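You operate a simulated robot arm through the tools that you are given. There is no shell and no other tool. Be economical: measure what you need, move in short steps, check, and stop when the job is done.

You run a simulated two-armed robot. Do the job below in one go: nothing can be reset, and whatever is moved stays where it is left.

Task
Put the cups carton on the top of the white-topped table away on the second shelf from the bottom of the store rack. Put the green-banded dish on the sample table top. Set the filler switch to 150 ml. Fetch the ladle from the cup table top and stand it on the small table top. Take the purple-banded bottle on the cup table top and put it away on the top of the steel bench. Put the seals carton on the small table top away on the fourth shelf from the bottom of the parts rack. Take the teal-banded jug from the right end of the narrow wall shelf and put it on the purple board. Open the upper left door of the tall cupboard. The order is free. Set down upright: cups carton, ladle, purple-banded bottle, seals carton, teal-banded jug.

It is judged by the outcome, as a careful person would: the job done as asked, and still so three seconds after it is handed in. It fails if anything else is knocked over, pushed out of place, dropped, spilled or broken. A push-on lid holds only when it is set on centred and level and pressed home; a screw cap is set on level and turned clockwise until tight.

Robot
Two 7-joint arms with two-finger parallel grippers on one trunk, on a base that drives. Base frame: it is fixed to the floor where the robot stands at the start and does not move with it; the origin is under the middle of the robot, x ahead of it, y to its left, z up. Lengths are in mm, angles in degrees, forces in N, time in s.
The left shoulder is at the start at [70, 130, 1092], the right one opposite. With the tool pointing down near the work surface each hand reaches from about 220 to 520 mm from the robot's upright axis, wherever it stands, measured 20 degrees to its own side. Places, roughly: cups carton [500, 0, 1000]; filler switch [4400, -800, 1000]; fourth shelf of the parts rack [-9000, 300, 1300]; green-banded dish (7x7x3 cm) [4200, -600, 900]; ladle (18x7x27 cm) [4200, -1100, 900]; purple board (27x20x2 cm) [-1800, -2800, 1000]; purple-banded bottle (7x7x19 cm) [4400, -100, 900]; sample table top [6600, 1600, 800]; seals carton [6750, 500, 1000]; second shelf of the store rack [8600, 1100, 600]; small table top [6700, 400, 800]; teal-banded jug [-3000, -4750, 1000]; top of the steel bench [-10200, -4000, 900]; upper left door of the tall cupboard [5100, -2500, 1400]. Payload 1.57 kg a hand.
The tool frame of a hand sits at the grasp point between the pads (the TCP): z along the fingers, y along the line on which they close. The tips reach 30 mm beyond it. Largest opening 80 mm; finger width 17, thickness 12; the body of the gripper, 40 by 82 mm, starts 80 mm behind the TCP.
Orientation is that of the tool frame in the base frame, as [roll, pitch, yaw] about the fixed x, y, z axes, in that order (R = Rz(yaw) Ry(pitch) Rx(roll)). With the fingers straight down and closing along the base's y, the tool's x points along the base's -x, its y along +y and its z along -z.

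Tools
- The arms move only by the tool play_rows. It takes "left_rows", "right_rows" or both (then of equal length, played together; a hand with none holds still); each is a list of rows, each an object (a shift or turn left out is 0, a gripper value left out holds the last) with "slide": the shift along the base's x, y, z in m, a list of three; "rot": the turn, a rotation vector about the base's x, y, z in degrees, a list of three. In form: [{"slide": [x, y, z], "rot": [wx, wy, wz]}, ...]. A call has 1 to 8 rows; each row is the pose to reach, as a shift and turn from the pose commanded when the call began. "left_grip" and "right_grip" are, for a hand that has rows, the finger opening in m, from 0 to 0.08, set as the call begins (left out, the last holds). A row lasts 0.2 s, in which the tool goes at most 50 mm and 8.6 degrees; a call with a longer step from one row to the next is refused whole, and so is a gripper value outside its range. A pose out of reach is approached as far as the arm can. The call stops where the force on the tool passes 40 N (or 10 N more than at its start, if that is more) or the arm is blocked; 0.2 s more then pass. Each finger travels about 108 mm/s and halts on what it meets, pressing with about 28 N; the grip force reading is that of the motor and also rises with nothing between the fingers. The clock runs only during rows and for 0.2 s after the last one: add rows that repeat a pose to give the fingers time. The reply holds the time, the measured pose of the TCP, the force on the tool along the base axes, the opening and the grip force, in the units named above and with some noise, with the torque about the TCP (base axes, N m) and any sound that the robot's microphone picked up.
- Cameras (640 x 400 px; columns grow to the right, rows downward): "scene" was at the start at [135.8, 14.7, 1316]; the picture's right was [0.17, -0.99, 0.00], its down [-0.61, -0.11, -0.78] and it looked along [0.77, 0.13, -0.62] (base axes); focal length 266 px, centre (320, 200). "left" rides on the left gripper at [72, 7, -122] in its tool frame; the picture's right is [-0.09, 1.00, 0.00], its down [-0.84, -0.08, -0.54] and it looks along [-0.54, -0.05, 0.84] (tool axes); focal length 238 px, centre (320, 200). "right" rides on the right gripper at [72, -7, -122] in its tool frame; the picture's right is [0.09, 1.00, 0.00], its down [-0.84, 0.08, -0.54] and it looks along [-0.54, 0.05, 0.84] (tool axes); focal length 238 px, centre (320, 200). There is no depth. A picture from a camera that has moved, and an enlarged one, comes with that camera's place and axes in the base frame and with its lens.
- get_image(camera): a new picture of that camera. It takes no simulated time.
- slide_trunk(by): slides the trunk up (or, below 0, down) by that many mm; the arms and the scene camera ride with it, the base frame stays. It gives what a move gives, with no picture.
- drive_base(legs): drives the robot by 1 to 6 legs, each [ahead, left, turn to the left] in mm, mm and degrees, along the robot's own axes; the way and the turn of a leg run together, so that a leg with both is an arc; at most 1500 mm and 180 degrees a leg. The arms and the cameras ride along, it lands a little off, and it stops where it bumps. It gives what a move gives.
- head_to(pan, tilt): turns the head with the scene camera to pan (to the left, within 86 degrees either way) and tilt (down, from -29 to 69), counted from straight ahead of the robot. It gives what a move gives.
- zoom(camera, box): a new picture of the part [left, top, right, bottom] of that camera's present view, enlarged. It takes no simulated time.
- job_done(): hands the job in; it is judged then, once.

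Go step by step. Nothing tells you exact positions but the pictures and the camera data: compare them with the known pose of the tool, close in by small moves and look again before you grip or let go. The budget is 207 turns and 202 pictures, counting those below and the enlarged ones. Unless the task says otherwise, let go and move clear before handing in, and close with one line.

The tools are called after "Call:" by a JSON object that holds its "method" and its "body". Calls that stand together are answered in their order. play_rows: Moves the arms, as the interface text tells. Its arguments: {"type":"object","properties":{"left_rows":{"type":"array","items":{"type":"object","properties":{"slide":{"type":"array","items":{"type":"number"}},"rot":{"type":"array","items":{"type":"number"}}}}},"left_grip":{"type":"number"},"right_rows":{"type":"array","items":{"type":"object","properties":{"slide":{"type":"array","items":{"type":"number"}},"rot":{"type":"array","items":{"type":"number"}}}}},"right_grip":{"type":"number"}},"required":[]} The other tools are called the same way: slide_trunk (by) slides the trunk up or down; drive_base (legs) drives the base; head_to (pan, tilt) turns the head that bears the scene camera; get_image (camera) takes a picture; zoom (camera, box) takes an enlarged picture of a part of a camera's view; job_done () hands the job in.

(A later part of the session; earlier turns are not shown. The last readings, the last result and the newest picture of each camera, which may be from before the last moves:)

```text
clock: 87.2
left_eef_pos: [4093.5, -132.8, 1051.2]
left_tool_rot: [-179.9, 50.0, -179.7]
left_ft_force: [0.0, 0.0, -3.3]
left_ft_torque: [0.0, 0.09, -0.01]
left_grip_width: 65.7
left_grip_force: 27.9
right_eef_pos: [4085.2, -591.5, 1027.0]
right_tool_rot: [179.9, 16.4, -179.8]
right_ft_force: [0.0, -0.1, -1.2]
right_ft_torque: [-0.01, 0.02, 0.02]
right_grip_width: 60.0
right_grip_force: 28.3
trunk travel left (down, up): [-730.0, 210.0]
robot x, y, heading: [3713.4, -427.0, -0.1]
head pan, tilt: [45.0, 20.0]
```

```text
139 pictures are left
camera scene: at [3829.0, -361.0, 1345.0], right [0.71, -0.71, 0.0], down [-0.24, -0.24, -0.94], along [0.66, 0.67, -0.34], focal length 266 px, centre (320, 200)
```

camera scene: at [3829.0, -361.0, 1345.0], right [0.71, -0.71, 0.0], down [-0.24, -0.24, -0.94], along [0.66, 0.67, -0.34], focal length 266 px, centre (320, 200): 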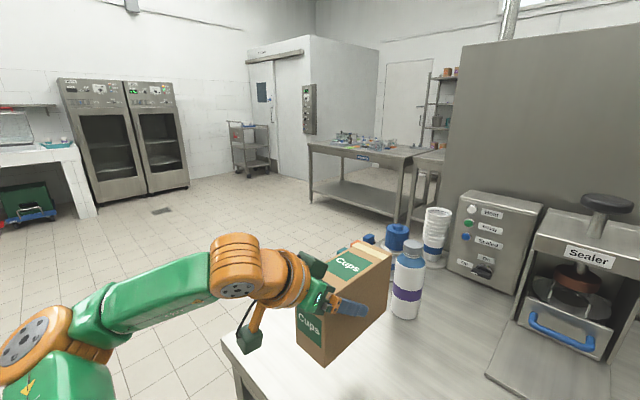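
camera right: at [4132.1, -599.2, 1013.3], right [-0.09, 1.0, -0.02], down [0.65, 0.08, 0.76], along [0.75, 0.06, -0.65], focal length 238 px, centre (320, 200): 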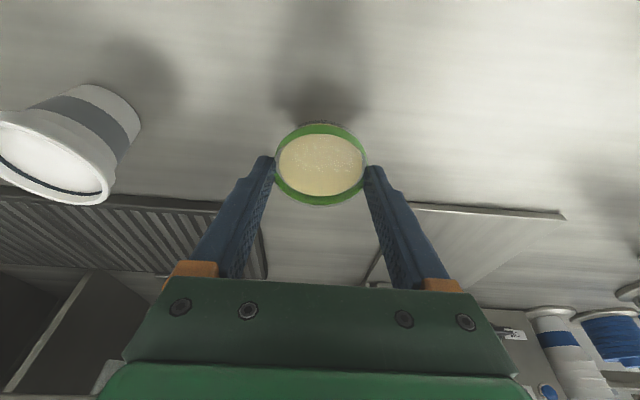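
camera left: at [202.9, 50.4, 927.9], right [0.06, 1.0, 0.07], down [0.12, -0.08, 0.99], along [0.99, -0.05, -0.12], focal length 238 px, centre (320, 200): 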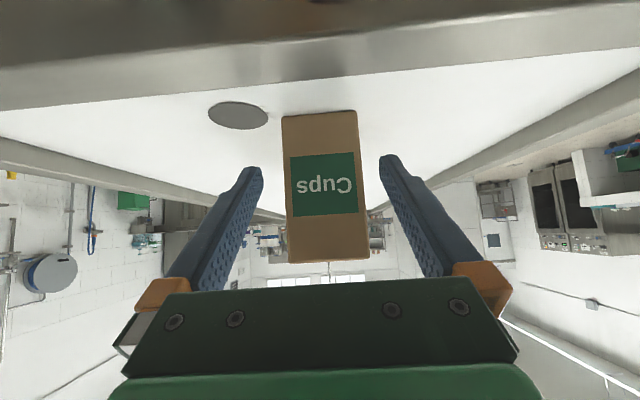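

The knob's mark points up at 150 ml. The sample table's front edge is near x≈6350, y≈950–2280; the floor to it is clear. I drive there.

Call:
{"method": "drive_base", "body": {"legs": [[-80, 0, 0], [0, 1400, 0], [0, 550, 0], [1500, 0, 0], [650, 0, 0]]}}

Call:
{"method": "head_to", "body": {"pan": -10, "tilt": 30}}

Call:
{"method": "get_image", "body": {"camera": "scene"}}

```text
clock: 107.9
left_eef_pos: [6134.5, 1900.3, 1052.5]
left_tool_rot: [-179.7, 50.1, -177.3]
left_ft_force: [0.5, 0.0, -3.0]
left_ft_torque: [-0.01, 0.08, -0.02]
left_grip_width: 65.9
left_grip_force: 28.4
right_eef_pos: [6144.6, 1443.4, 1026.8]
right_tool_rot: [180.0, 16.4, -177.3]
right_ft_force: [-0.5, 0.0, -0.7]
right_ft_torque: [0.0, 0.0, 0.0]
right_grip_width: 59.3
right_grip_force: 28.1
trunk travel left (down, up): [-730.0, 210.0]
robot x, y, heading: [5765.9, 1593.0, 2.2]
head pan, tilt: [45.0, 20.0]
```

```text
clock: 109.1
left_eef_pos: [6136.0, 1899.6, 1052.2]
left_tool_rot: [-179.9, 49.9, -177.4]
left_ft_force: [1.2, -0.8, -2.8]
left_ft_torque: [-0.01, 0.07, 0.01]
left_grip_width: 65.7
left_grip_force: 27.9
right_eef_pos: [6144.9, 1442.2, 1026.0]
right_tool_rot: [179.9, 16.4, -177.4]
right_ft_force: [1.1, -0.4, -0.4]
right_ft_torque: [-0.01, 0.01, -0.01]
right_grip_width: 59.5
right_grip_force: 27.9
trunk travel left (down, up): [-730.0, 210.0]
robot x, y, heading: [5766.8, 1589.6, 2.6]
head pan, tilt: [-10.0, 30.0]
```

```text
138 pictures are left
camera scene: at [5906.6, 1581.4, 1329.0], right [-0.13, -0.99, 0.0], down [-0.5, 0.06, -0.87], along [0.86, -0.11, -0.5], focal length 266 px, centre (320, 200)
```

scene: 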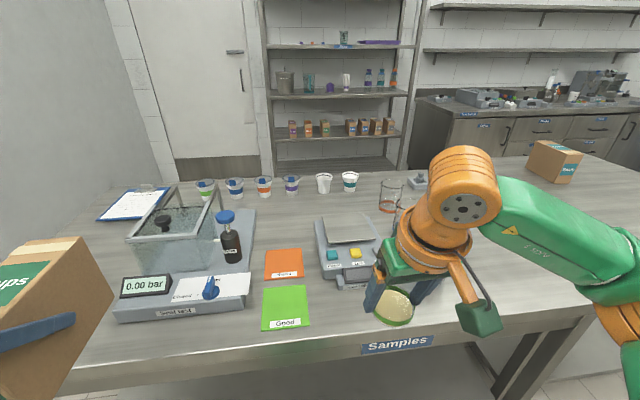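

The sample table has clear space to the right of the scale, under my right hand. I check with the hand camera.

Call:
{"method": "get_image", "body": {"camera": "right"}}

Call:
{"method": "head_to", "body": {"pan": -30, "tilt": 40}}

Call:
{"method": "get_image", "body": {"camera": "scene"}}

```text
137 pictures are left
camera right: at [6041.4, 1430.5, 1124.0], right [-0.13, 0.99, -0.02], down [0.65, 0.11, 0.76], along [0.75, 0.09, -0.65], focal length 238 px, centre (320, 200)
```

right: 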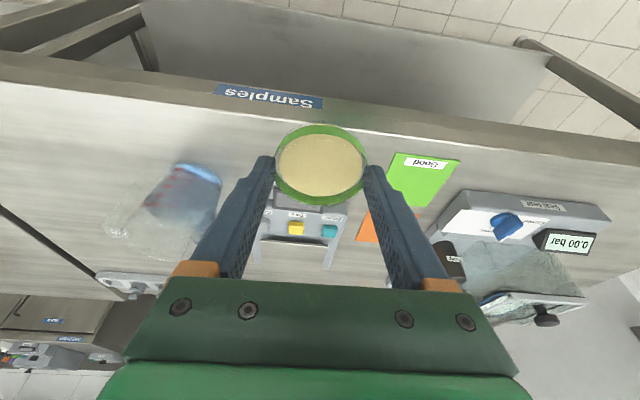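

```text
clock: 110.0
left_eef_pos: [6134.8, 1900.1, 1052.2]
left_tool_rot: [-179.8, 50.0, -177.3]
left_ft_force: [0.0, -0.5, -2.7]
left_ft_torque: [-0.02, 0.06, 0.07]
left_grip_width: 65.9
left_grip_force: 28.3
right_eef_pos: [6145.1, 1442.5, 1026.1]
right_tool_rot: [180.0, 16.3, -177.4]
right_ft_force: [0.3, -0.4, -0.1]
right_ft_torque: [0.01, -0.01, 0.03]
right_grip_width: 59.8
right_grip_force: 28.0
trunk travel left (down, up): [-730.0, 210.0]
robot x, y, heading: [5761.1, 1593.0, 2.5]
head pan, tilt: [-30.0, 40.0]
```

```text
136 pictures are left
camera scene: at [5892.3, 1554.0, 1313.7], right [-0.46, -0.89, 0.0], down [-0.57, 0.3, -0.77], along [0.68, -0.35, -0.64], focal length 266 px, centre (320, 200)
```

scene: 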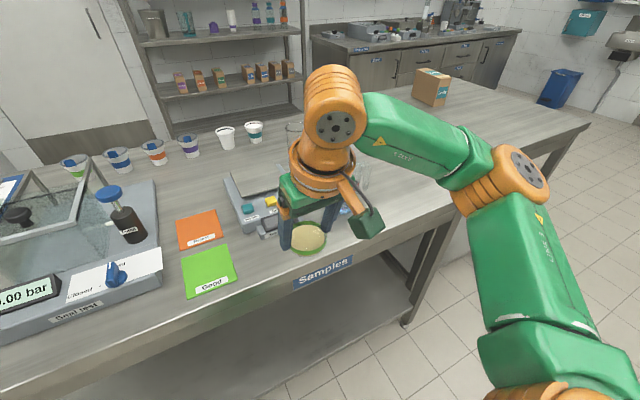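

I'll set the dish at about [6305,1440], free strip in front of the scale. First I raise the carton clear of the tank and drive 100 mm closer, straightening the heading.

Call:
{"method": "play_rows", "body": {"left_rows": [{"slide": [0, 0, 0.04]}, {"slide": [0, 0, 0.08]}, {"slide": [-0.01, 0, 0.1]}, {"slide": [-0.02, 0, 0.12]}, {"slide": [-0.02, 0, 0.12]}]}}

Call:
{"method": "drive_base", "body": {"legs": [[100, 0, -2.5]]}}

Call:
{"method": "get_image", "body": {"camera": "scene"}}

Call:
{"method": "get_image", "body": {"camera": "right"}}

```text
clock: 111.2
left_eef_pos: [6115.3, 1899.8, 1172.9]
left_tool_rot: [-179.8, 49.9, -177.4]
left_ft_force: [-0.4, -0.6, -3.7]
left_ft_torque: [0.0, 0.07, 0.0]
left_grip_width: 65.5
left_grip_force: 27.7
right_eef_pos: [6145.3, 1442.3, 1026.1]
right_tool_rot: [180.0, 16.5, -177.4]
right_ft_force: [0.6, -0.8, 0.3]
right_ft_torque: [-0.01, -0.03, 0.01]
right_grip_width: 59.4
right_grip_force: 27.4
trunk travel left (down, up): [-730.0, 210.0]
robot x, y, heading: [5763.6, 1589.4, 2.5]
head pan, tilt: [-30.0, 40.0]
```

```text
clock: 112.3
left_eef_pos: [6225.5, 1887.9, 1173.4]
left_tool_rot: [-179.8, 50.1, -179.7]
left_ft_force: [-0.5, 0.1, -2.5]
left_ft_torque: [-0.01, 0.11, -0.01]
left_grip_width: 66.0
left_grip_force: 28.0
right_eef_pos: [6234.6, 1429.8, 1027.6]
right_tool_rot: [179.9, 16.4, -179.7]
right_ft_force: [0.7, 0.3, 0.0]
right_ft_torque: [0.03, -0.01, 0.02]
right_grip_width: 59.4
right_grip_force: 27.4
trunk travel left (down, up): [-730.0, 210.0]
robot x, y, heading: [5866.7, 1596.1, 0.2]
head pan, tilt: [-30.0, 40.0]
```

```text
135 pictures are left
camera scene: at [5986.6, 1551.2, 1314.0], right [-0.5, -0.87, 0.0], down [-0.56, 0.32, -0.77], along [0.67, -0.38, -0.64], focal length 266 px, centre (320, 200)
```

scene: 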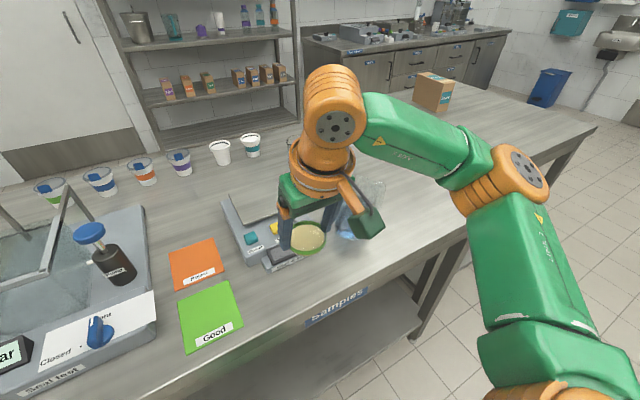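

```text
134 pictures are left
camera right: at [6131.0, 1421.7, 1124.8], right [-0.09, 1.0, -0.03], down [0.65, 0.08, 0.76], along [0.76, 0.05, -0.65], focal length 238 px, centre (320, 200)
```

right: 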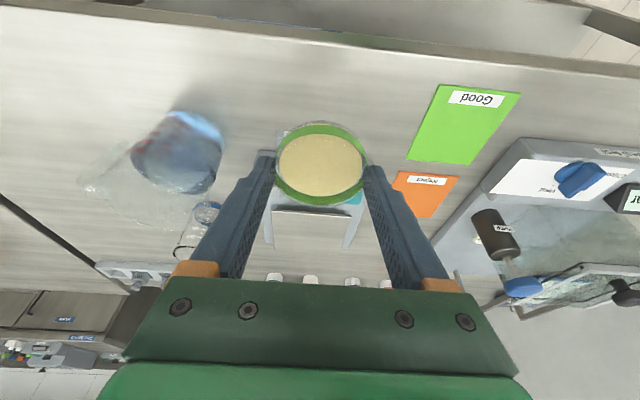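

I'll lower the dish to the strip at x≈6277, in front of the scale (front edge x≈6338). First down to z 915.

Call:
{"method": "play_rows", "body": {"right_rows": [{"slide": [0.015, 0, -0.01]}, {"slide": [0.03, 0, -0.03]}, {"slide": [0.037, 0, -0.055]}, {"slide": [0.037, 0, -0.08]}, {"slide": [0.037, 0, -0.1]}, {"slide": [0.037, 0, -0.11]}, {"slide": [0.037, 0, -0.11]}]}}

Call:
{"method": "get_image", "body": {"camera": "scene"}}

Call:
{"method": "get_image", "body": {"camera": "right"}}

```text
clock: 113.9
left_eef_pos: [6226.5, 1887.9, 1173.0]
left_tool_rot: [-179.8, 50.1, -179.7]
left_ft_force: [0.3, 0.9, -2.6]
left_ft_torque: [0.02, 0.1, -0.02]
left_grip_width: 65.8
left_grip_force: 28.4
right_eef_pos: [6274.0, 1429.3, 916.1]
right_tool_rot: [179.9, 16.5, -179.7]
right_ft_force: [0.8, -0.7, -0.1]
right_ft_torque: [-0.03, -0.01, 0.0]
right_grip_width: 59.3
right_grip_force: 28.2
trunk travel left (down, up): [-730.0, 210.0]
robot x, y, heading: [5861.5, 1589.2, -0.2]
head pan, tilt: [-30.0, 40.0]
```

```text
133 pictures are left
camera scene: at [5989.4, 1551.0, 1313.6], right [-0.5, -0.87, 0.0], down [-0.56, 0.32, -0.77], along [0.66, -0.38, -0.64], focal length 266 px, centre (320, 200)
```

scene: 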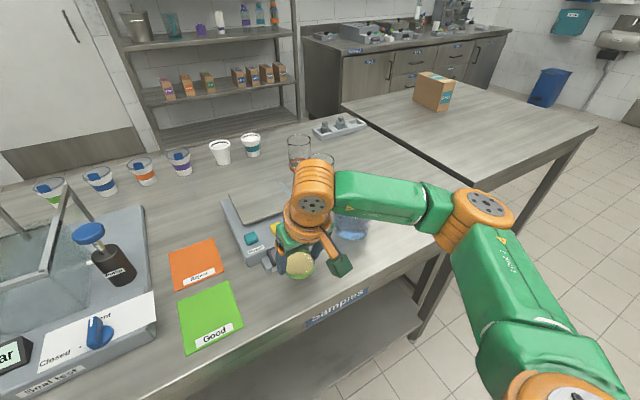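

```text
132 pictures are left
camera right: at [6171.0, 1421.8, 1013.9], right [-0.09, 1.0, -0.03], down [0.65, 0.08, 0.76], along [0.75, 0.05, -0.65], focal length 238 px, centre (320, 200)
```

right: 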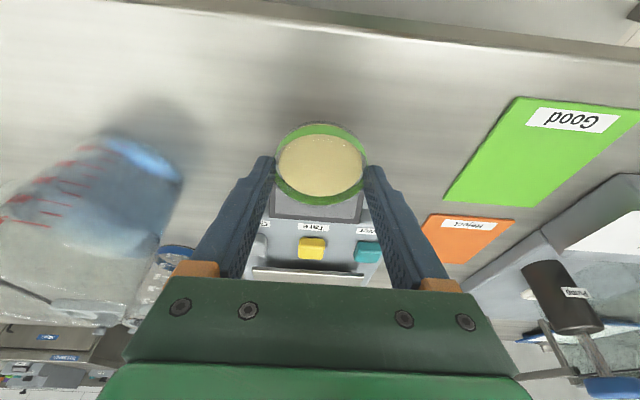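

Call:
{"method": "play_rows", "body": {"right_rows": [{"slide": [0, 0, -0.012]}, {"slide": [0, 0, -0.02]}, {"slide": [0, 0, -0.026]}, {"slide": [0, 0, -0.028]}, {"slide": [0, 0, -0.028]}]}}

Call:
{"method": "zoom", "body": {"camera": "right", "box": [220, 60, 420, 185]}}

```text
clock: 115.1
left_eef_pos: [6227.1, 1888.1, 1172.4]
left_tool_rot: [-179.8, 50.0, -179.6]
left_ft_force: [0.0, -0.5, -3.3]
left_ft_torque: [-0.04, 0.06, 0.01]
left_grip_width: 65.9
left_grip_force: 28.0
right_eef_pos: [6274.4, 1429.9, 888.1]
right_tool_rot: [180.0, 16.4, -179.7]
right_ft_force: [0.0, -0.3, -1.1]
right_ft_torque: [0.03, 0.0, 0.02]
right_grip_width: 59.4
right_grip_force: 28.0
trunk travel left (down, up): [-730.0, 210.0]
robot x, y, heading: [5862.4, 1592.8, -0.1]
head pan, tilt: [-30.0, 40.0]
```

```text
3.20 times, centred on (320, 122) of right
camera zoom: at [6171.2, 1421.6, 986.5], right [-0.09, 1.0, -0.02], down [0.65, 0.08, 0.76], along [0.75, 0.05, -0.65], focal length 763 px, centre (320, 448)
```

zoom: 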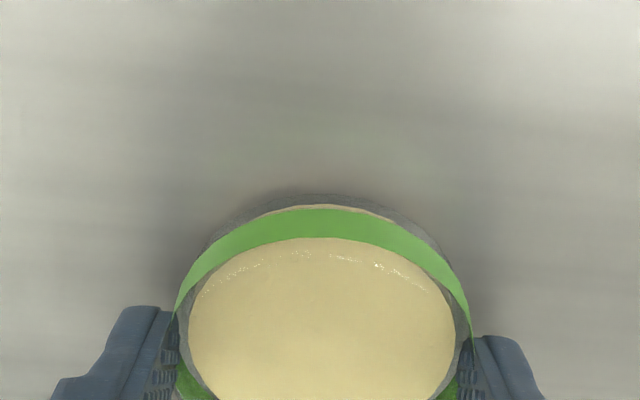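

Call:
{"method": "play_rows", "body": {"right_rows": [{"slide": [0, 0, -0.002]}, {"slide": [0, 0, -0.004]}, {"slide": [0, 0, -0.005]}, {"slide": [0, 0, -0.005]}]}}

```text
clock: 116.1
left_eef_pos: [6225.5, 1888.8, 1173.4]
left_tool_rot: [-179.9, 50.0, -179.6]
left_ft_force: [-0.7, -0.4, -3.2]
left_ft_torque: [0.02, 0.05, 0.0]
left_grip_width: 66.1
left_grip_force: 27.7
right_eef_pos: [6273.6, 1429.5, 885.3]
right_tool_rot: [179.8, 16.6, -179.7]
right_ft_force: [4.9, -1.5, 15.3]
right_ft_torque: [-0.12, -0.05, 0.0]
right_grip_width: 59.8
right_grip_force: 28.1
trunk travel left (down, up): [-730.0, 210.0]
robot x, y, heading: [5865.5, 1589.7, 0.1]
head pan, tilt: [-30.0, 40.0]
```

Contact at z 885 – the dish rests on the table. I open and rise.

Call:
{"method": "play_rows", "body": {"right_rows": [{"slide": [0, 0, 0.001]}, {"slide": [0, 0, 0.002]}, {"slide": [0, 0, 0.002]}, {"slide": [0, 0, 0.002]}], "right_grip": 0.08}}

Call:
{"method": "play_rows", "body": {"right_rows": [{"slide": [-0.004, 0, 0.02]}, {"slide": [-0.015, 0, 0.05]}, {"slide": [-0.03, 0, 0.09]}, {"slide": [-0.05, 0, 0.13]}, {"slide": [-0.07, 0, 0.17]}, {"slide": [-0.07, 0, 0.17]}]}}

Call:
{"method": "get_image", "body": {"camera": "right"}}

Call:
{"method": "head_to", "body": {"pan": -20, "tilt": 15}}

Call:
{"method": "get_image", "body": {"camera": "scene"}}

```text
clock: 117.1
left_eef_pos: [6226.7, 1887.5, 1172.6]
left_tool_rot: [-179.8, 50.0, -179.7]
left_ft_force: [0.1, -0.8, -2.1]
left_ft_torque: [0.01, 0.07, -0.01]
left_grip_width: 65.9
left_grip_force: 27.7
right_eef_pos: [6274.1, 1429.0, 885.5]
right_tool_rot: [179.9, 16.5, -179.6]
right_ft_force: [-0.4, -0.5, 0.2]
right_ft_torque: [0.0, 0.01, -0.01]
right_grip_width: 80.3
right_grip_force: 0.1
trunk travel left (down, up): [-730.0, 210.0]
robot x, y, heading: [5862.7, 1595.5, 0.2]
head pan, tilt: [-30.0, 40.0]
```

```text
clock: 118.5
left_eef_pos: [6227.4, 1887.6, 1172.2]
left_tool_rot: [-179.8, 50.0, -179.8]
left_ft_force: [-0.5, 0.8, -3.0]
left_ft_torque: [0.03, 0.08, -0.01]
left_grip_width: 66.0
left_grip_force: 27.5
right_eef_pos: [6204.4, 1428.9, 1054.3]
right_tool_rot: [179.9, 16.4, -179.7]
right_ft_force: [0.4, -0.4, 0.7]
right_ft_torque: [0.02, 0.01, 0.02]
right_grip_width: 80.0
right_grip_force: 0.1
trunk travel left (down, up): [-730.0, 210.0]
robot x, y, heading: [5865.4, 1595.4, 0.4]
head pan, tilt: [-30.0, 40.0]
```

```text
130 pictures are left
camera right: at [6100.8, 1420.8, 1153.1], right [-0.09, 1.0, -0.02], down [0.65, 0.08, 0.76], along [0.75, 0.05, -0.65], focal length 238 px, centre (320, 200)
```

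right: 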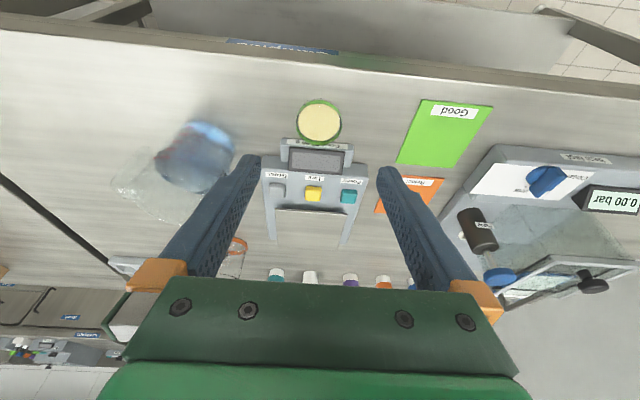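

```text
clock: 119.4
left_eef_pos: [6226.5, 1888.1, 1172.0]
left_tool_rot: [-179.8, 50.1, -179.6]
left_ft_force: [0.2, 0.5, -3.1]
left_ft_torque: [0.03, 0.09, 0.02]
left_grip_width: 66.0
left_grip_force: 27.8
right_eef_pos: [6205.1, 1429.7, 1054.7]
right_tool_rot: [180.0, 16.4, -179.7]
right_ft_force: [0.8, -0.2, 0.6]
right_ft_torque: [-0.01, -0.01, 0.01]
right_grip_width: 79.9
right_grip_force: 0.1
trunk travel left (down, up): [-730.0, 210.0]
robot x, y, heading: [5865.3, 1590.3, 0.2]
head pan, tilt: [-20.0, 15.0]
```

```text
129 pictures are left
camera scene: at [6003.5, 1561.6, 1353.1], right [-0.34, -0.94, 0.0], down [-0.24, 0.09, -0.97], along [0.91, -0.33, -0.26], focal length 266 px, centre (320, 200)
```

scene: 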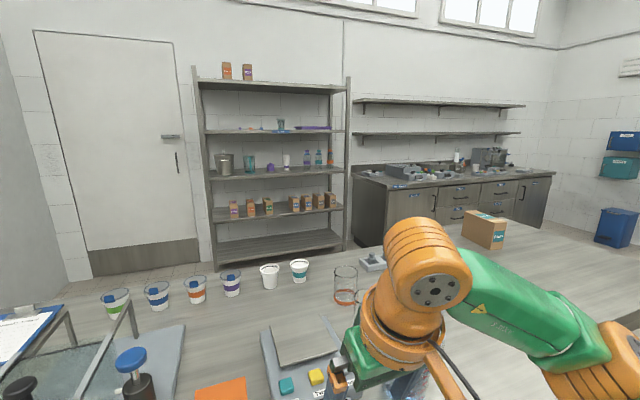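

The dish stands on the sample table. The store rack is behind; its second shelf (z≈520–550) holds small cartons. I drive around the right end of the small table to get there.

Call:
{"method": "drive_base", "body": {"legs": [[-350, 0, 0], [0, -1400, 0], [0, -850, 0], [1500, 0, 0], [600, 0, 0], [0, 1500, 0]]}}

Call:
{"method": "head_to", "body": {"pan": 0, "tilt": 30}}

Call:
{"method": "get_image", "body": {"camera": "scene"}}

```text
clock: 131.5
left_eef_pos: [5903.2, -256.3, 1172.0]
left_tool_rot: [-179.6, 50.0, 167.7]
left_ft_force: [-0.2, -0.4, -1.9]
left_ft_torque: [0.05, 0.09, 0.01]
left_grip_width: 65.7
left_grip_force: 27.9
right_eef_pos: [5780.7, -698.6, 1054.4]
right_tool_rot: [179.9, 16.4, 167.6]
right_ft_force: [-0.1, 0.5, 0.2]
right_ft_torque: [0.03, 0.04, -0.01]
right_grip_width: 80.2
right_grip_force: 0.1
trunk travel left (down, up): [-730.0, 210.0]
robot x, y, heading: [5482.6, -468.8, -12.7]
head pan, tilt: [-20.0, 15.0]
stopped in leg 3: the robot was blocked; the commanded pose is now the measured one
```

```text
clock: 132.3
left_eef_pos: [5902.4, -259.5, 1172.7]
left_tool_rot: [-179.8, 49.9, 167.5]
left_ft_force: [0.1, -0.6, -3.0]
left_ft_torque: [0.02, 0.05, -0.01]
left_grip_width: 65.7
left_grip_force: 27.8
right_eef_pos: [5779.7, -701.4, 1055.0]
right_tool_rot: [179.9, 16.4, 167.4]
right_ft_force: [0.6, -0.1, 0.1]
right_ft_torque: [0.0, -0.01, 0.0]
right_grip_width: 80.0
right_grip_force: 0.1
trunk travel left (down, up): [-730.0, 210.0]
robot x, y, heading: [5482.7, -464.3, -12.4]
head pan, tilt: [0.0, 30.0]
```

```text
128 pictures are left
camera scene: at [5622.1, -497.7, 1329.0], right [-0.22, -0.98, 0.0], down [-0.49, 0.11, -0.87], along [0.84, -0.19, -0.5], focal length 266 px, centre (320, 200)
```

scene: 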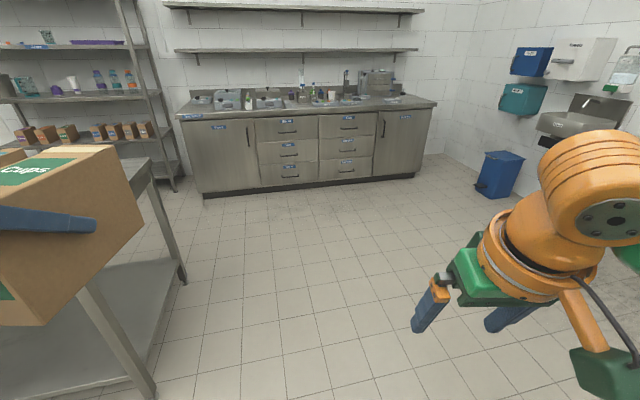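

Something blocked the base on its right. I look there before moving on.

Call:
{"method": "head_to", "body": {"pan": -85, "tilt": 40}}

Call:
{"method": "get_image", "body": {"camera": "scene"}}

Call:
{"method": "head_to", "body": {"pan": 60, "tilt": 50}}

Call:
{"method": "get_image", "body": {"camera": "scene"}}

```text
clock: 133.9
left_eef_pos: [5902.3, -258.3, 1173.3]
left_tool_rot: [-179.8, 50.0, 167.4]
left_ft_force: [-0.7, 0.3, -2.5]
left_ft_torque: [0.07, 0.05, -0.02]
left_grip_width: 65.9
left_grip_force: 28.1
right_eef_pos: [5780.5, -701.6, 1054.6]
right_tool_rot: [179.9, 16.4, 167.6]
right_ft_force: [0.4, 1.0, 0.9]
right_ft_torque: [0.0, 0.01, 0.0]
right_grip_width: 80.3
right_grip_force: 0.0
trunk travel left (down, up): [-730.0, 210.0]
robot x, y, heading: [5483.7, -468.5, -12.6]
head pan, tilt: [-85.0, 40.0]
```

```text
127 pictures are left
camera scene: at [5522.7, -561.1, 1313.7], right [-0.99, 0.13, 0.0], down [0.08, 0.64, -0.77], along [-0.1, -0.76, -0.64], focal length 266 px, centre (320, 200)
```

scene: 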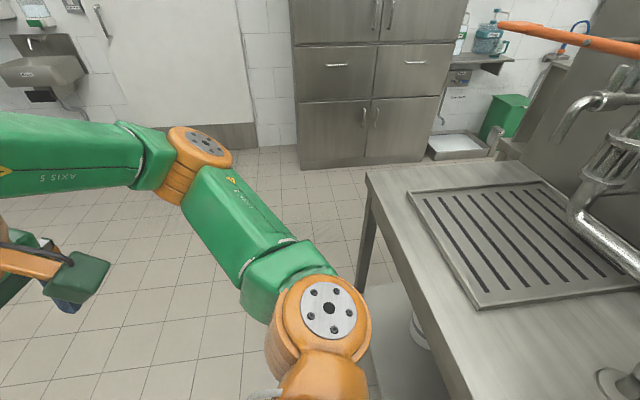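

```text
clock: 136.2
left_eef_pos: [5903.7, -258.3, 1173.1]
left_tool_rot: [-179.7, 50.0, 167.5]
left_ft_force: [0.3, -0.3, -2.6]
left_ft_torque: [0.02, 0.07, -0.02]
left_grip_width: 66.0
left_grip_force: 28.2
right_eef_pos: [5778.3, -699.9, 1055.2]
right_tool_rot: [179.9, 16.4, 167.5]
right_ft_force: [-0.3, 0.3, -0.5]
right_ft_torque: [-0.01, 0.0, 0.01]
right_grip_width: 80.0
right_grip_force: 0.1
trunk travel left (down, up): [-730.0, 210.0]
robot x, y, heading: [5485.8, -466.0, -12.7]
head pan, tilt: [60.0, 50.0]
```

```text
126 pictures are left
camera scene: at [5586.2, -420.2, 1299.4], right [0.74, -0.68, 0.0], down [-0.52, -0.56, -0.64], along [0.44, 0.47, -0.77], focal length 266 px, centre (320, 200)
```

scene: 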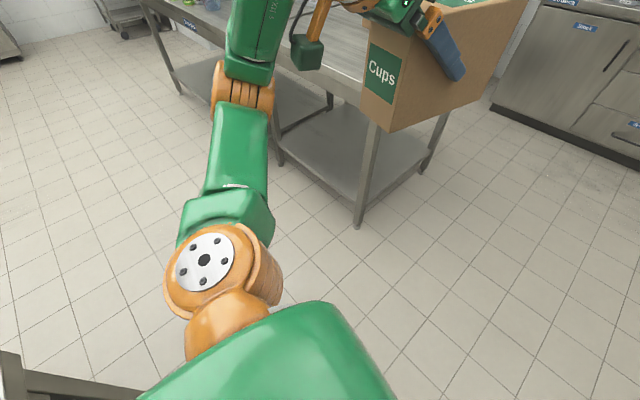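

The base grazed the table behind the partition (edge x≈5320). I drive forward away from it, straighten up, and go on at a safe distance.

Call:
{"method": "drive_base", "body": {"legs": [[200, 0, 0], [0, 0, 12.6]]}}

Call:
{"method": "head_to", "body": {"pan": -85, "tilt": 35}}

Call:
{"method": "get_image", "body": {"camera": "scene"}}

```text
clock: 138.6
left_eef_pos: [6044.7, -217.2, 1172.4]
left_tool_rot: [-179.9, 50.0, 180.0]
left_ft_force: [0.1, 0.0, -2.2]
left_ft_torque: [0.01, 0.03, 0.01]
left_grip_width: 65.9
left_grip_force: 28.0
right_eef_pos: [6021.2, -677.1, 1054.2]
right_tool_rot: [179.9, 16.3, -180.0]
right_ft_force: [0.5, 1.5, 0.2]
right_ft_torque: [-0.02, 0.04, 0.04]
right_grip_width: 80.0
right_grip_force: 0.0
trunk travel left (down, up): [-730.0, 210.0]
robot x, y, heading: [5679.1, -509.3, -0.5]
head pan, tilt: [60.0, 50.0]
```

```text
clock: 140.9
left_eef_pos: [6043.6, -217.7, 1172.7]
left_tool_rot: [-179.8, 50.1, 180.0]
left_ft_force: [0.0, 1.2, -3.0]
left_ft_torque: [0.01, 0.06, -0.01]
left_grip_width: 66.0
left_grip_force: 28.1
right_eef_pos: [6019.8, -676.4, 1055.6]
right_tool_rot: [179.9, 16.3, -180.0]
right_ft_force: [0.2, 0.4, -0.1]
right_ft_torque: [0.01, -0.02, 0.01]
right_grip_width: 80.0
right_grip_force: 0.1
trunk travel left (down, up): [-730.0, 210.0]
robot x, y, heading: [5679.8, -509.4, 0.0]
head pan, tilt: [-85.0, 35.0]
```

```text
125 pictures are left
camera scene: at [5738.7, -597.7, 1321.3], right [-1.0, -0.08, 0.0], down [-0.05, 0.57, -0.82], along [0.07, -0.82, -0.57], focal length 266 px, centre (320, 200)
```

scene: 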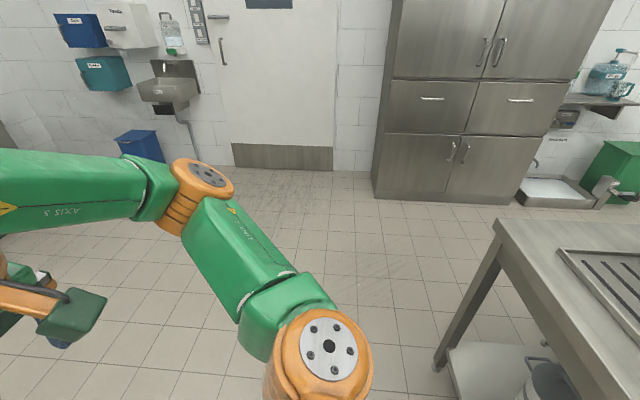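

Clear now, heading 0. I continue: right a little, ahead past the small table, then left to the store rack.

Call:
{"method": "drive_base", "body": {"legs": [[0, -180, 0], [1400, 0, 0], [500, 0, 0], [0, 1000, 0], [0, 700, 0]]}}

Call:
{"method": "head_to", "body": {"pan": 0, "tilt": 35}}

Call:
{"method": "get_image", "body": {"camera": "scene"}}

```text
clock: 159.6
left_eef_pos: [7998.7, 1216.9, 1172.5]
left_tool_rot: [-179.8, 50.0, 178.0]
left_ft_force: [0.7, -0.1, -3.3]
left_ft_torque: [-0.03, 0.04, 0.02]
left_grip_width: 66.0
left_grip_force: 27.8
right_eef_pos: [7958.6, 759.0, 1054.8]
right_tool_rot: [179.9, 16.4, 177.9]
right_ft_force: [-0.1, -0.6, 0.1]
right_ft_torque: [0.0, 0.02, -0.01]
right_grip_width: 79.9
right_grip_force: 0.1
trunk travel left (down, up): [-730.0, 210.0]
robot x, y, heading: [7623.9, 937.8, -2.3]
head pan, tilt: [-85.0, 35.0]
```

```text
clock: 161.2
left_eef_pos: [7999.8, 1217.7, 1172.6]
left_tool_rot: [-179.8, 50.0, 178.0]
left_ft_force: [0.2, 0.1, -3.5]
left_ft_torque: [0.0, 0.08, 0.01]
left_grip_width: 65.8
left_grip_force: 27.7
right_eef_pos: [7958.3, 760.3, 1055.2]
right_tool_rot: [179.9, 16.4, 178.0]
right_ft_force: [0.5, -0.3, 0.2]
right_ft_torque: [0.02, 0.02, 0.0]
right_grip_width: 80.0
right_grip_force: 0.0
trunk travel left (down, up): [-730.0, 210.0]
robot x, y, heading: [7625.7, 937.1, -2.0]
head pan, tilt: [0.0, 35.0]
```

```text
124 pictures are left
camera scene: at [7764.6, 932.2, 1321.2], right [-0.04, -1.0, 0.0], down [-0.57, 0.02, -0.82], along [0.82, -0.03, -0.57], focal length 266 px, centre (320, 200)
```

scene: 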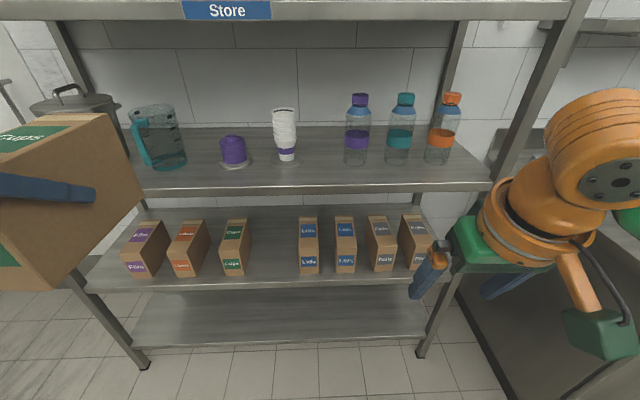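

The rack front is at x≈8364; second shelf top z≈560; there is a ~200 mm gap between the green "Cups" and blue "Lids" cartons centred at y≈1082. I bring the carton to the front-low pose, tuck the right hand, and lower the trunk.

Call:
{"method": "play_rows", "body": {"left_rows": [{"slide": [-0.006, -0.028, -0.036]}, {"slide": [-0.013, -0.056, -0.072]}, {"slide": [-0.019, -0.085, -0.108]}, {"slide": [-0.026, -0.113, -0.144]}, {"slide": [-0.032, -0.141, -0.18]}, {"slide": [-0.038, -0.17, -0.216]}, {"slide": [-0.045, -0.198, -0.252]}, {"slide": [-0.045, -0.198, -0.252]}], "right_rows": [{"slide": [-0.012, -0.005, 0]}, {"slide": [-0.024, -0.01, 0]}, {"slide": [-0.036, -0.015, 0]}, {"slide": [-0.048, -0.02, 0]}, {"slide": [-0.06, -0.03, 0]}, {"slide": [-0.07, -0.04, 0]}, {"slide": [-0.08, -0.05, 0]}, {"slide": [-0.08, -0.05, 0]}]}}

Call:
{"method": "slide_trunk", "body": {"by": -270}}

Call:
{"method": "drive_base", "body": {"legs": [[150, 40, 2.1]]}}

Call:
{"method": "get_image", "body": {"camera": "scene"}}

Call:
{"method": "get_image", "body": {"camera": "left"}}

```text
clock: 163.0
left_eef_pos: [7976.6, 987.5, 909.3]
left_tool_rot: [-179.7, 50.0, 178.0]
left_ft_force: [-0.1, -1.1, -2.6]
left_ft_torque: [0.02, 0.08, -0.01]
left_grip_width: 66.1
left_grip_force: 28.1
left hand out of reach, approached as far as the arm can: row 3, 4, 5, 6, 7, 8
right_eef_pos: [7878.6, 710.9, 1054.7]
right_tool_rot: [180.0, 16.4, 178.0]
right_ft_force: [0.1, -0.5, -0.1]
right_ft_torque: [-0.01, 0.02, -0.01]
right_grip_width: 80.0
right_grip_force: 0.0
trunk travel left (down, up): [-730.0, 210.0]
robot x, y, heading: [7624.9, 940.2, -2.3]
head pan, tilt: [0.0, 35.0]
```

```text
clock: 165.8
left_eef_pos: [7977.2, 987.2, 641.2]
left_tool_rot: [-179.9, 50.0, 178.0]
left_ft_force: [-0.3, -0.7, -3.0]
left_ft_torque: [-0.03, 0.1, 0.02]
left_grip_width: 65.9
left_grip_force: 28.2
right_eef_pos: [7879.0, 710.1, 784.1]
right_tool_rot: [179.9, 16.4, 178.0]
right_ft_force: [0.6, -0.1, 0.0]
right_ft_torque: [0.01, -0.03, -0.02]
right_grip_width: 79.6
right_grip_force: 0.0
trunk travel left (down, up): [-460.0, 480.0]
robot x, y, heading: [7623.7, 936.2, -2.2]
head pan, tilt: [0.0, 35.0]
```

```text
clock: 167.2
left_eef_pos: [8124.3, 1037.0, 639.6]
left_tool_rot: [-179.9, 50.0, -179.9]
left_ft_force: [0.0, 0.3, -3.1]
left_ft_torque: [-0.01, 0.08, -0.01]
left_grip_width: 66.0
left_grip_force: 27.9
right_eef_pos: [8036.5, 755.7, 783.7]
right_tool_rot: [180.0, 16.4, -179.8]
right_ft_force: [-0.8, 0.2, -0.4]
right_ft_torque: [0.02, 0.0, -0.03]
right_grip_width: 80.0
right_grip_force: 0.0
trunk travel left (down, up): [-460.0, 480.0]
robot x, y, heading: [7778.1, 972.4, -0.1]
head pan, tilt: [0.0, 35.0]
```

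```text
123 pictures are left
camera scene: at [7914.9, 973.7, 1051.1], right [0.0, -1.0, 0.0], down [-0.57, 0.0, -0.82], along [0.82, 0.0, -0.57], focal length 266 px, centre (320, 200)
```

scene: 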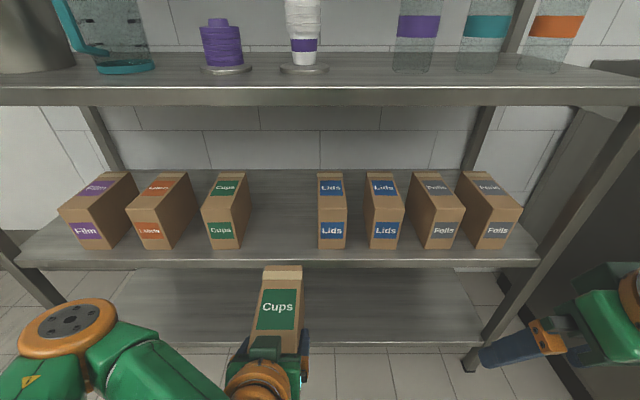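

```text
122 pictures are left
camera left: at [7985.4, 1043.8, 663.7], right [0.06, 1.0, 0.07], down [0.12, -0.08, 0.99], along [0.99, -0.05, -0.13], focal length 238 px, centre (320, 200)
```

left: 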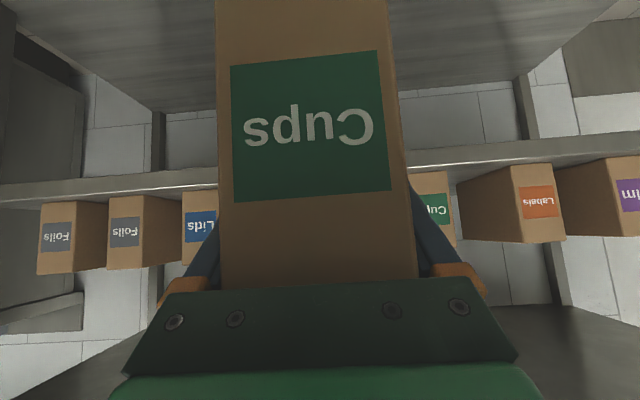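

Closer view: shelf top ≈ z 590–600, gap y 976–1166 (centre 1071). The carton bottom is a bit low, so I raise the trunk 50 mm, shift 34 mm left, and drive closer.

Call:
{"method": "slide_trunk", "body": {"by": 50}}

Call:
{"method": "play_rows", "body": {"left_rows": [{"slide": [0, 0.017, 0]}, {"slide": [0, 0.034, 0]}, {"slide": [0, 0.034, 0]}]}}

Call:
{"method": "drive_base", "body": {"legs": [[90, 0, 0]]}}

Call:
{"method": "get_image", "body": {"camera": "scene"}}

Call:
{"method": "get_image", "body": {"camera": "right"}}

```text
clock: 168.1
left_eef_pos: [8123.4, 1036.2, 690.9]
left_tool_rot: [-179.9, 50.0, -180.0]
left_ft_force: [0.2, 0.4, -3.1]
left_ft_torque: [0.01, 0.06, -0.02]
left_grip_width: 65.9
left_grip_force: 28.3
right_eef_pos: [8038.0, 755.9, 834.0]
right_tool_rot: [179.8, 16.4, -179.8]
right_ft_force: [0.1, 0.5, -0.3]
right_ft_torque: [-0.02, -0.04, -0.03]
right_grip_width: 80.1
right_grip_force: 0.3
trunk travel left (down, up): [-510.0, 430.0]
robot x, y, heading: [7772.1, 974.4, -0.4]
head pan, tilt: [0.0, 35.0]
```

```text
clock: 168.9
left_eef_pos: [8139.6, 1059.9, 684.8]
left_tool_rot: [180.0, 50.0, 180.0]
left_ft_force: [-0.3, 0.5, -2.6]
left_ft_torque: [0.01, 0.12, 0.01]
left_grip_width: 65.6
left_grip_force: 28.2
left hand out of reach, approached as far as the arm can: row 1, 2, 3
right_eef_pos: [8037.1, 755.1, 834.9]
right_tool_rot: [179.9, 16.5, -179.9]
right_ft_force: [0.5, 0.2, -0.5]
right_ft_torque: [0.01, 0.01, 0.0]
right_grip_width: 80.1
right_grip_force: 0.0
trunk travel left (down, up): [-510.0, 430.0]
robot x, y, heading: [7773.4, 973.0, -0.0]
head pan, tilt: [0.0, 35.0]
```

```text
clock: 170.0
left_eef_pos: [8230.7, 1058.6, 684.0]
left_tool_rot: [-179.9, 50.1, -179.9]
left_ft_force: [0.6, 0.5, -3.6]
left_ft_torque: [0.01, 0.09, -0.01]
left_grip_width: 65.9
left_grip_force: 27.9
right_eef_pos: [8127.7, 756.9, 833.8]
right_tool_rot: [179.8, 16.4, -179.9]
right_ft_force: [-0.2, -0.1, 0.2]
right_ft_torque: [-0.03, 0.0, 0.0]
right_grip_width: 80.1
right_grip_force: 0.0
trunk travel left (down, up): [-510.0, 430.0]
robot x, y, heading: [7868.3, 971.3, -0.1]
head pan, tilt: [0.0, 35.0]
```

```text
121 pictures are left
camera scene: at [8005.1, 973.6, 1101.1], right [0.0, -1.0, 0.0], down [-0.57, 0.0, -0.82], along [0.82, 0.0, -0.57], focal length 266 px, centre (320, 200)
```

scene: 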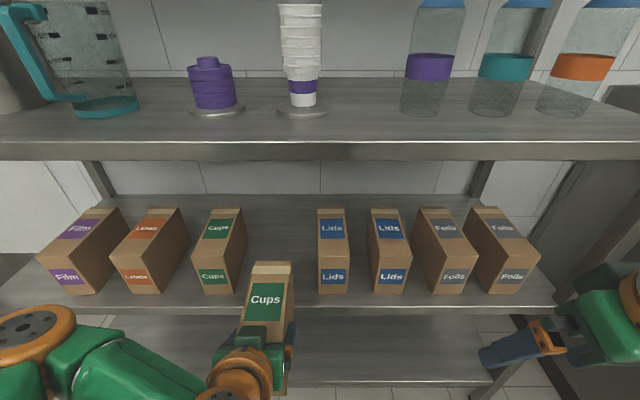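

```text
120 pictures are left
camera right: at [8023.6, 748.4, 932.3], right [-0.09, 1.0, -0.02], down [0.65, 0.08, 0.76], along [0.75, 0.05, -0.65], focal length 238 px, centre (320, 200)
```

right: 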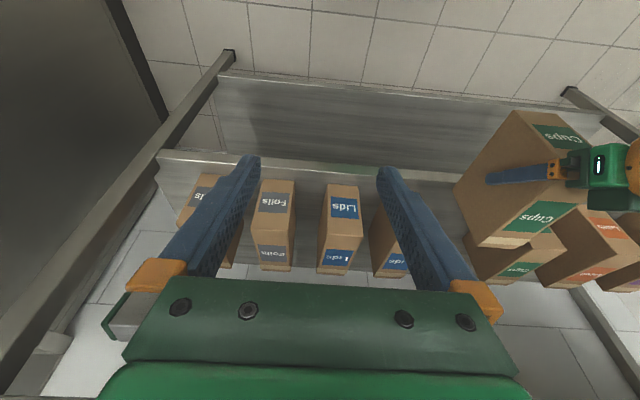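

The carton is lined up with the gap and above the shelf. I drive in 95 mm more and check.

Call:
{"method": "drive_base", "body": {"legs": [[95, 8, 0]]}}

Call:
{"method": "get_image", "body": {"camera": "scene"}}

Call:
{"method": "get_image", "body": {"camera": "left"}}

```text
clock: 171.1
left_eef_pos: [8325.1, 1066.1, 684.2]
left_tool_rot: [-179.9, 50.0, -179.9]
left_ft_force: [0.3, 0.1, -2.7]
left_ft_torque: [-0.02, 0.07, 0.0]
left_grip_width: 65.9
left_grip_force: 27.6
right_eef_pos: [8223.0, 764.6, 832.8]
right_tool_rot: [180.0, 16.4, -180.0]
right_ft_force: [-0.3, -0.2, -0.3]
right_ft_torque: [-0.02, -0.01, -0.03]
right_grip_width: 80.3
right_grip_force: 0.0
trunk travel left (down, up): [-510.0, 430.0]
robot x, y, heading: [7958.6, 978.6, 0.0]
head pan, tilt: [0.0, 35.0]
```

```text
119 pictures are left
camera scene: at [8099.5, 981.7, 1101.1], right [0.0, -1.0, 0.0], down [-0.57, 0.0, -0.82], along [0.82, 0.0, -0.57], focal length 266 px, centre (320, 200)
```

scene: 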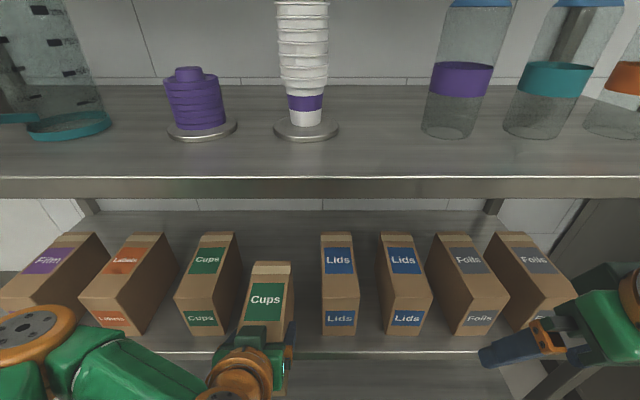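

```text
118 pictures are left
camera left: at [8186.3, 1073.7, 708.2], right [0.06, 1.0, 0.07], down [0.12, -0.08, 0.99], along [0.99, -0.05, -0.13], focal length 238 px, centre (320, 200)
```

left: 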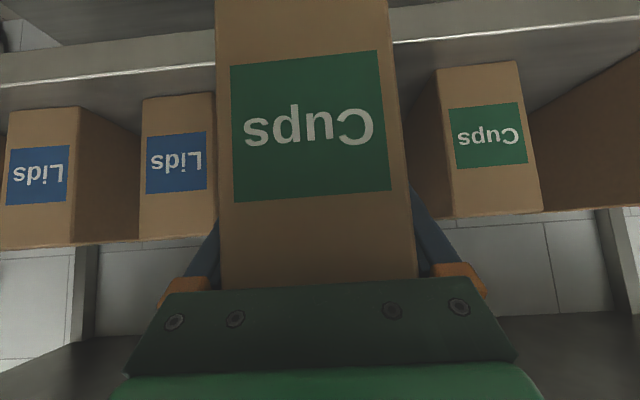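

Aligned (gap centre 1071, carton at 1066). I extend the arm to bring the carton fully over the shelf.

Call:
{"method": "play_rows", "body": {"left_rows": [{"slide": [0.03, 0.003, 0]}, {"slide": [0.06, 0.004, 0]}, {"slide": [0.09, 0.004, 0]}, {"slide": [0.117, 0.004, 0]}, {"slide": [0.117, 0.004, 0]}]}}

Call:
{"method": "get_image", "body": {"camera": "scene"}}

Call:
{"method": "get_image", "body": {"camera": "right"}}

```text
clock: 172.3
left_eef_pos: [8442.4, 1069.6, 684.5]
left_tool_rot: [-179.9, 49.9, -180.0]
left_ft_force: [0.1, 0.1, -1.9]
left_ft_torque: [0.02, 0.09, 0.0]
left_grip_width: 65.7
left_grip_force: 28.1
right_eef_pos: [8222.3, 765.1, 835.4]
right_tool_rot: [180.0, 16.4, -179.9]
right_ft_force: [0.2, 0.2, -0.7]
right_ft_torque: [0.02, 0.0, -0.01]
right_grip_width: 80.0
right_grip_force: 0.1
trunk travel left (down, up): [-510.0, 430.0]
robot x, y, heading: [7959.1, 982.3, -0.0]
head pan, tilt: [0.0, 35.0]
```

```text
117 pictures are left
camera scene: at [8099.2, 981.8, 1101.2], right [0.0, -1.0, 0.0], down [-0.57, 0.0, -0.82], along [0.82, 0.0, -0.57], focal length 266 px, centre (320, 200)
```

scene: 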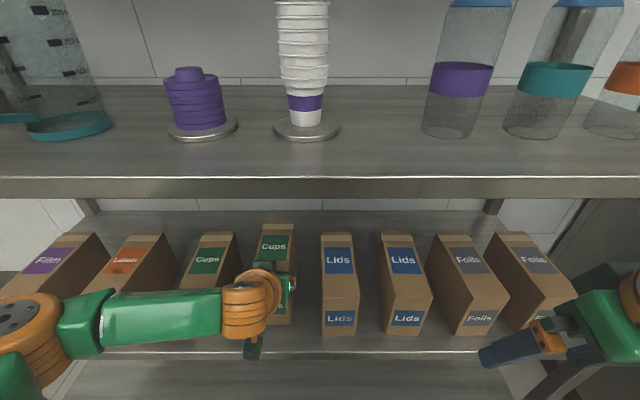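

```text
116 pictures are left
camera right: at [8117.8, 756.5, 932.4], right [-0.09, 1.0, -0.02], down [0.65, 0.08, 0.76], along [0.75, 0.05, -0.65], focal length 238 px, centre (320, 200)
```

right: 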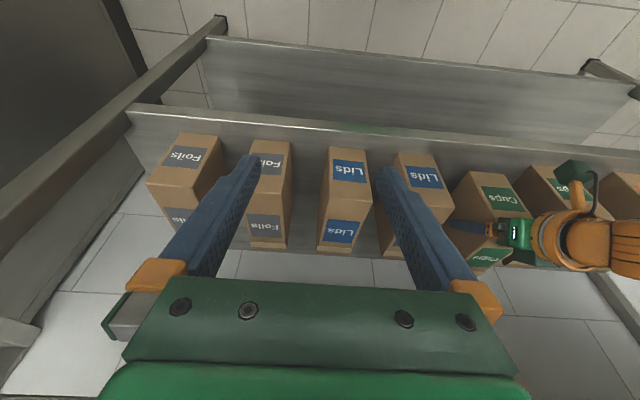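

Call:
{"method": "play_rows", "body": {"left_rows": [{"slide": [0, 0, -0.008]}, {"slide": [0, 0, -0.014]}, {"slide": [0, 0, -0.018]}, {"slide": [0, 0, -0.021]}, {"slide": [0, 0, -0.023]}, {"slide": [0, 0, -0.023]}]}}

Call:
{"method": "zoom", "body": {"camera": "scene", "box": [160, 200, 352, 320]}}

Call:
{"method": "zoom", "body": {"camera": "right", "box": [400, 130, 592, 250]}}

```text
clock: 173.7
left_eef_pos: [8441.3, 1072.3, 660.7]
left_tool_rot: [-179.9, 49.8, -179.9]
left_ft_force: [-0.7, 0.7, -3.4]
left_ft_torque: [-0.02, 0.05, 0.01]
left_grip_width: 65.8
left_grip_force: 28.2
right_eef_pos: [8222.3, 764.2, 834.7]
right_tool_rot: [179.9, 16.4, -179.9]
right_ft_force: [0.7, -0.3, 0.7]
right_ft_torque: [-0.01, -0.01, -0.02]
right_grip_width: 80.0
right_grip_force: 0.1
trunk travel left (down, up): [-510.0, 430.0]
robot x, y, heading: [7960.1, 979.0, 0.0]
head pan, tilt: [0.0, 35.0]
```

```text
3.33 times, centred on (256, 260) of scene
camera zoom: at [8099.5, 981.7, 1101.1], right [0.0, -1.0, 0.0], down [-0.57, 0.0, -0.82], along [0.82, 0.0, -0.57], focal length 888 px, centre (533, 0)
```

zoom: 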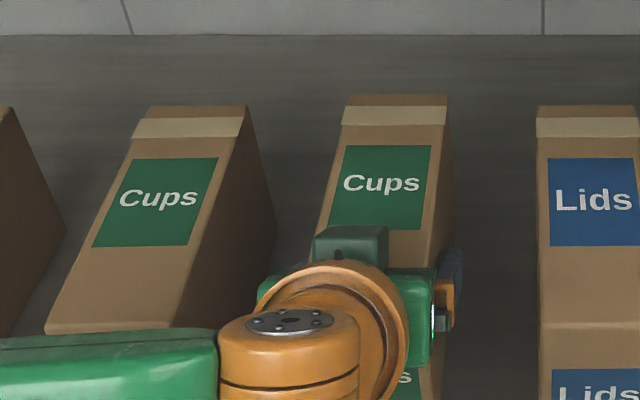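

```text
3.33 times, centred on (496, 190) of right
camera zoom: at [8118.0, 756.5, 932.3], right [-0.09, 1.0, -0.02], down [0.65, 0.08, 0.76], along [0.75, 0.05, -0.65], focal length 794 px, centre (-267, 233)
```

zoom: 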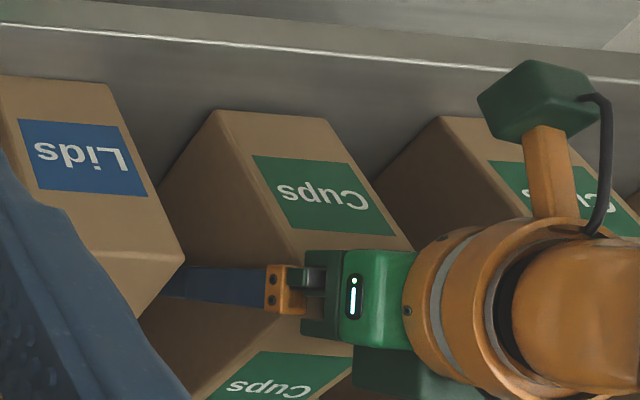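

Call:
{"method": "play_rows", "body": {"left_rows": [{"slide": [0, 0, -0.004]}, {"slide": [0, 0, -0.007]}, {"slide": [0, 0, -0.009]}, {"slide": [0, 0, -0.009]}]}}

```text
clock: 174.7
left_eef_pos: [8441.7, 1069.8, 654.2]
left_tool_rot: [179.9, 50.4, -179.8]
left_ft_force: [6.1, 2.0, 24.8]
left_ft_torque: [0.02, 0.14, -0.1]
left_grip_width: 65.2
left_grip_force: 27.9
right_eef_pos: [8218.4, 764.2, 837.3]
right_tool_rot: [179.9, 16.7, -179.8]
right_ft_force: [-0.1, -0.4, 0.7]
right_ft_torque: [-0.04, 0.01, -0.01]
right_grip_width: 80.1
right_grip_force: 0.1
trunk travel left (down, up): [-510.0, 430.0]
robot x, y, heading: [7963.6, 978.9, 0.1]
head pan, tilt: [0.0, 35.0]
```

Contact at z≈655 – the carton is on the shelf. I relax the pressure, open, and back out along the tool's way.

Call:
{"method": "play_rows", "body": {"left_rows": [{"slide": [0, 0, 0.003]}, {"slide": [0, 0, 0.003]}]}}

Call:
{"method": "play_rows", "body": {"left_rows": [{}, {}, {}], "left_grip": 0.08}}

Call:
{"method": "play_rows", "body": {"left_rows": [{"slide": [-0.015, 0, 0.006]}, {"slide": [-0.04, 0, 0.015]}, {"slide": [-0.07, 0, 0.03]}, {"slide": [-0.1, 0, 0.045]}, {"slide": [-0.13, 0, 0.05]}, {"slide": [-0.13, 0, 0.05]}]}}

Call:
{"method": "get_image", "body": {"camera": "scene"}}

```text
clock: 175.3
left_eef_pos: [8441.1, 1070.0, 655.2]
left_tool_rot: [-179.9, 50.0, -180.0]
left_ft_force: [1.2, 1.1, 9.1]
left_ft_torque: [0.02, -0.86, 0.1]
left_grip_width: 65.7
left_grip_force: 27.4
right_eef_pos: [8219.6, 763.9, 835.4]
right_tool_rot: [180.0, 16.5, -179.9]
right_ft_force: [-0.5, 0.5, -0.1]
right_ft_torque: [0.0, 0.0, 0.01]
right_grip_width: 80.0
right_grip_force: 0.0
trunk travel left (down, up): [-510.0, 430.0]
robot x, y, heading: [7959.1, 981.3, -0.2]
head pan, tilt: [0.0, 35.0]
```

```text
clock: 176.1
left_eef_pos: [8441.9, 1071.1, 654.5]
left_tool_rot: [-180.0, 50.1, -179.9]
left_ft_force: [1.1, 0.1, 0.4]
left_ft_torque: [0.02, -0.01, 0.0]
left_grip_width: 79.8
left_grip_force: 0.1
right_eef_pos: [8222.0, 763.5, 834.1]
right_tool_rot: [179.9, 16.4, -179.9]
right_ft_force: [-0.1, 0.0, -0.3]
right_ft_torque: [0.03, 0.0, 0.02]
right_grip_width: 79.7
right_grip_force: 0.1
trunk travel left (down, up): [-510.0, 430.0]
robot x, y, heading: [7957.8, 983.9, -0.1]
head pan, tilt: [0.0, 35.0]
```

```text
clock: 177.5
left_eef_pos: [8325.2, 1059.6, 702.9]
left_tool_rot: [-180.0, 50.0, -179.9]
left_ft_force: [-0.5, -0.7, 0.0]
left_ft_torque: [0.02, -0.03, -0.01]
left_grip_width: 80.2
left_grip_force: 0.1
left hand out of reach, approached as far as the arm can: row 5, 6
right_eef_pos: [8221.7, 764.4, 834.8]
right_tool_rot: [179.9, 16.4, -179.9]
right_ft_force: [0.6, -0.2, -0.4]
right_ft_torque: [0.06, -0.01, 0.0]
right_grip_width: 80.0
right_grip_force: 0.1
trunk travel left (down, up): [-510.0, 430.0]
robot x, y, heading: [7957.3, 978.1, -0.2]
head pan, tilt: [0.0, 35.0]
```

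```text
113 pictures are left
camera scene: at [8098.7, 981.9, 1101.3], right [0.0, -1.0, 0.0], down [-0.57, 0.0, -0.82], along [0.82, 0.0, -0.57], focal length 266 px, centre (320, 200)
```

scene: 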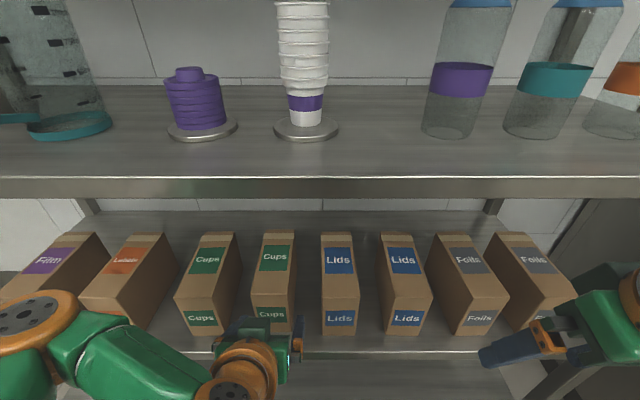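

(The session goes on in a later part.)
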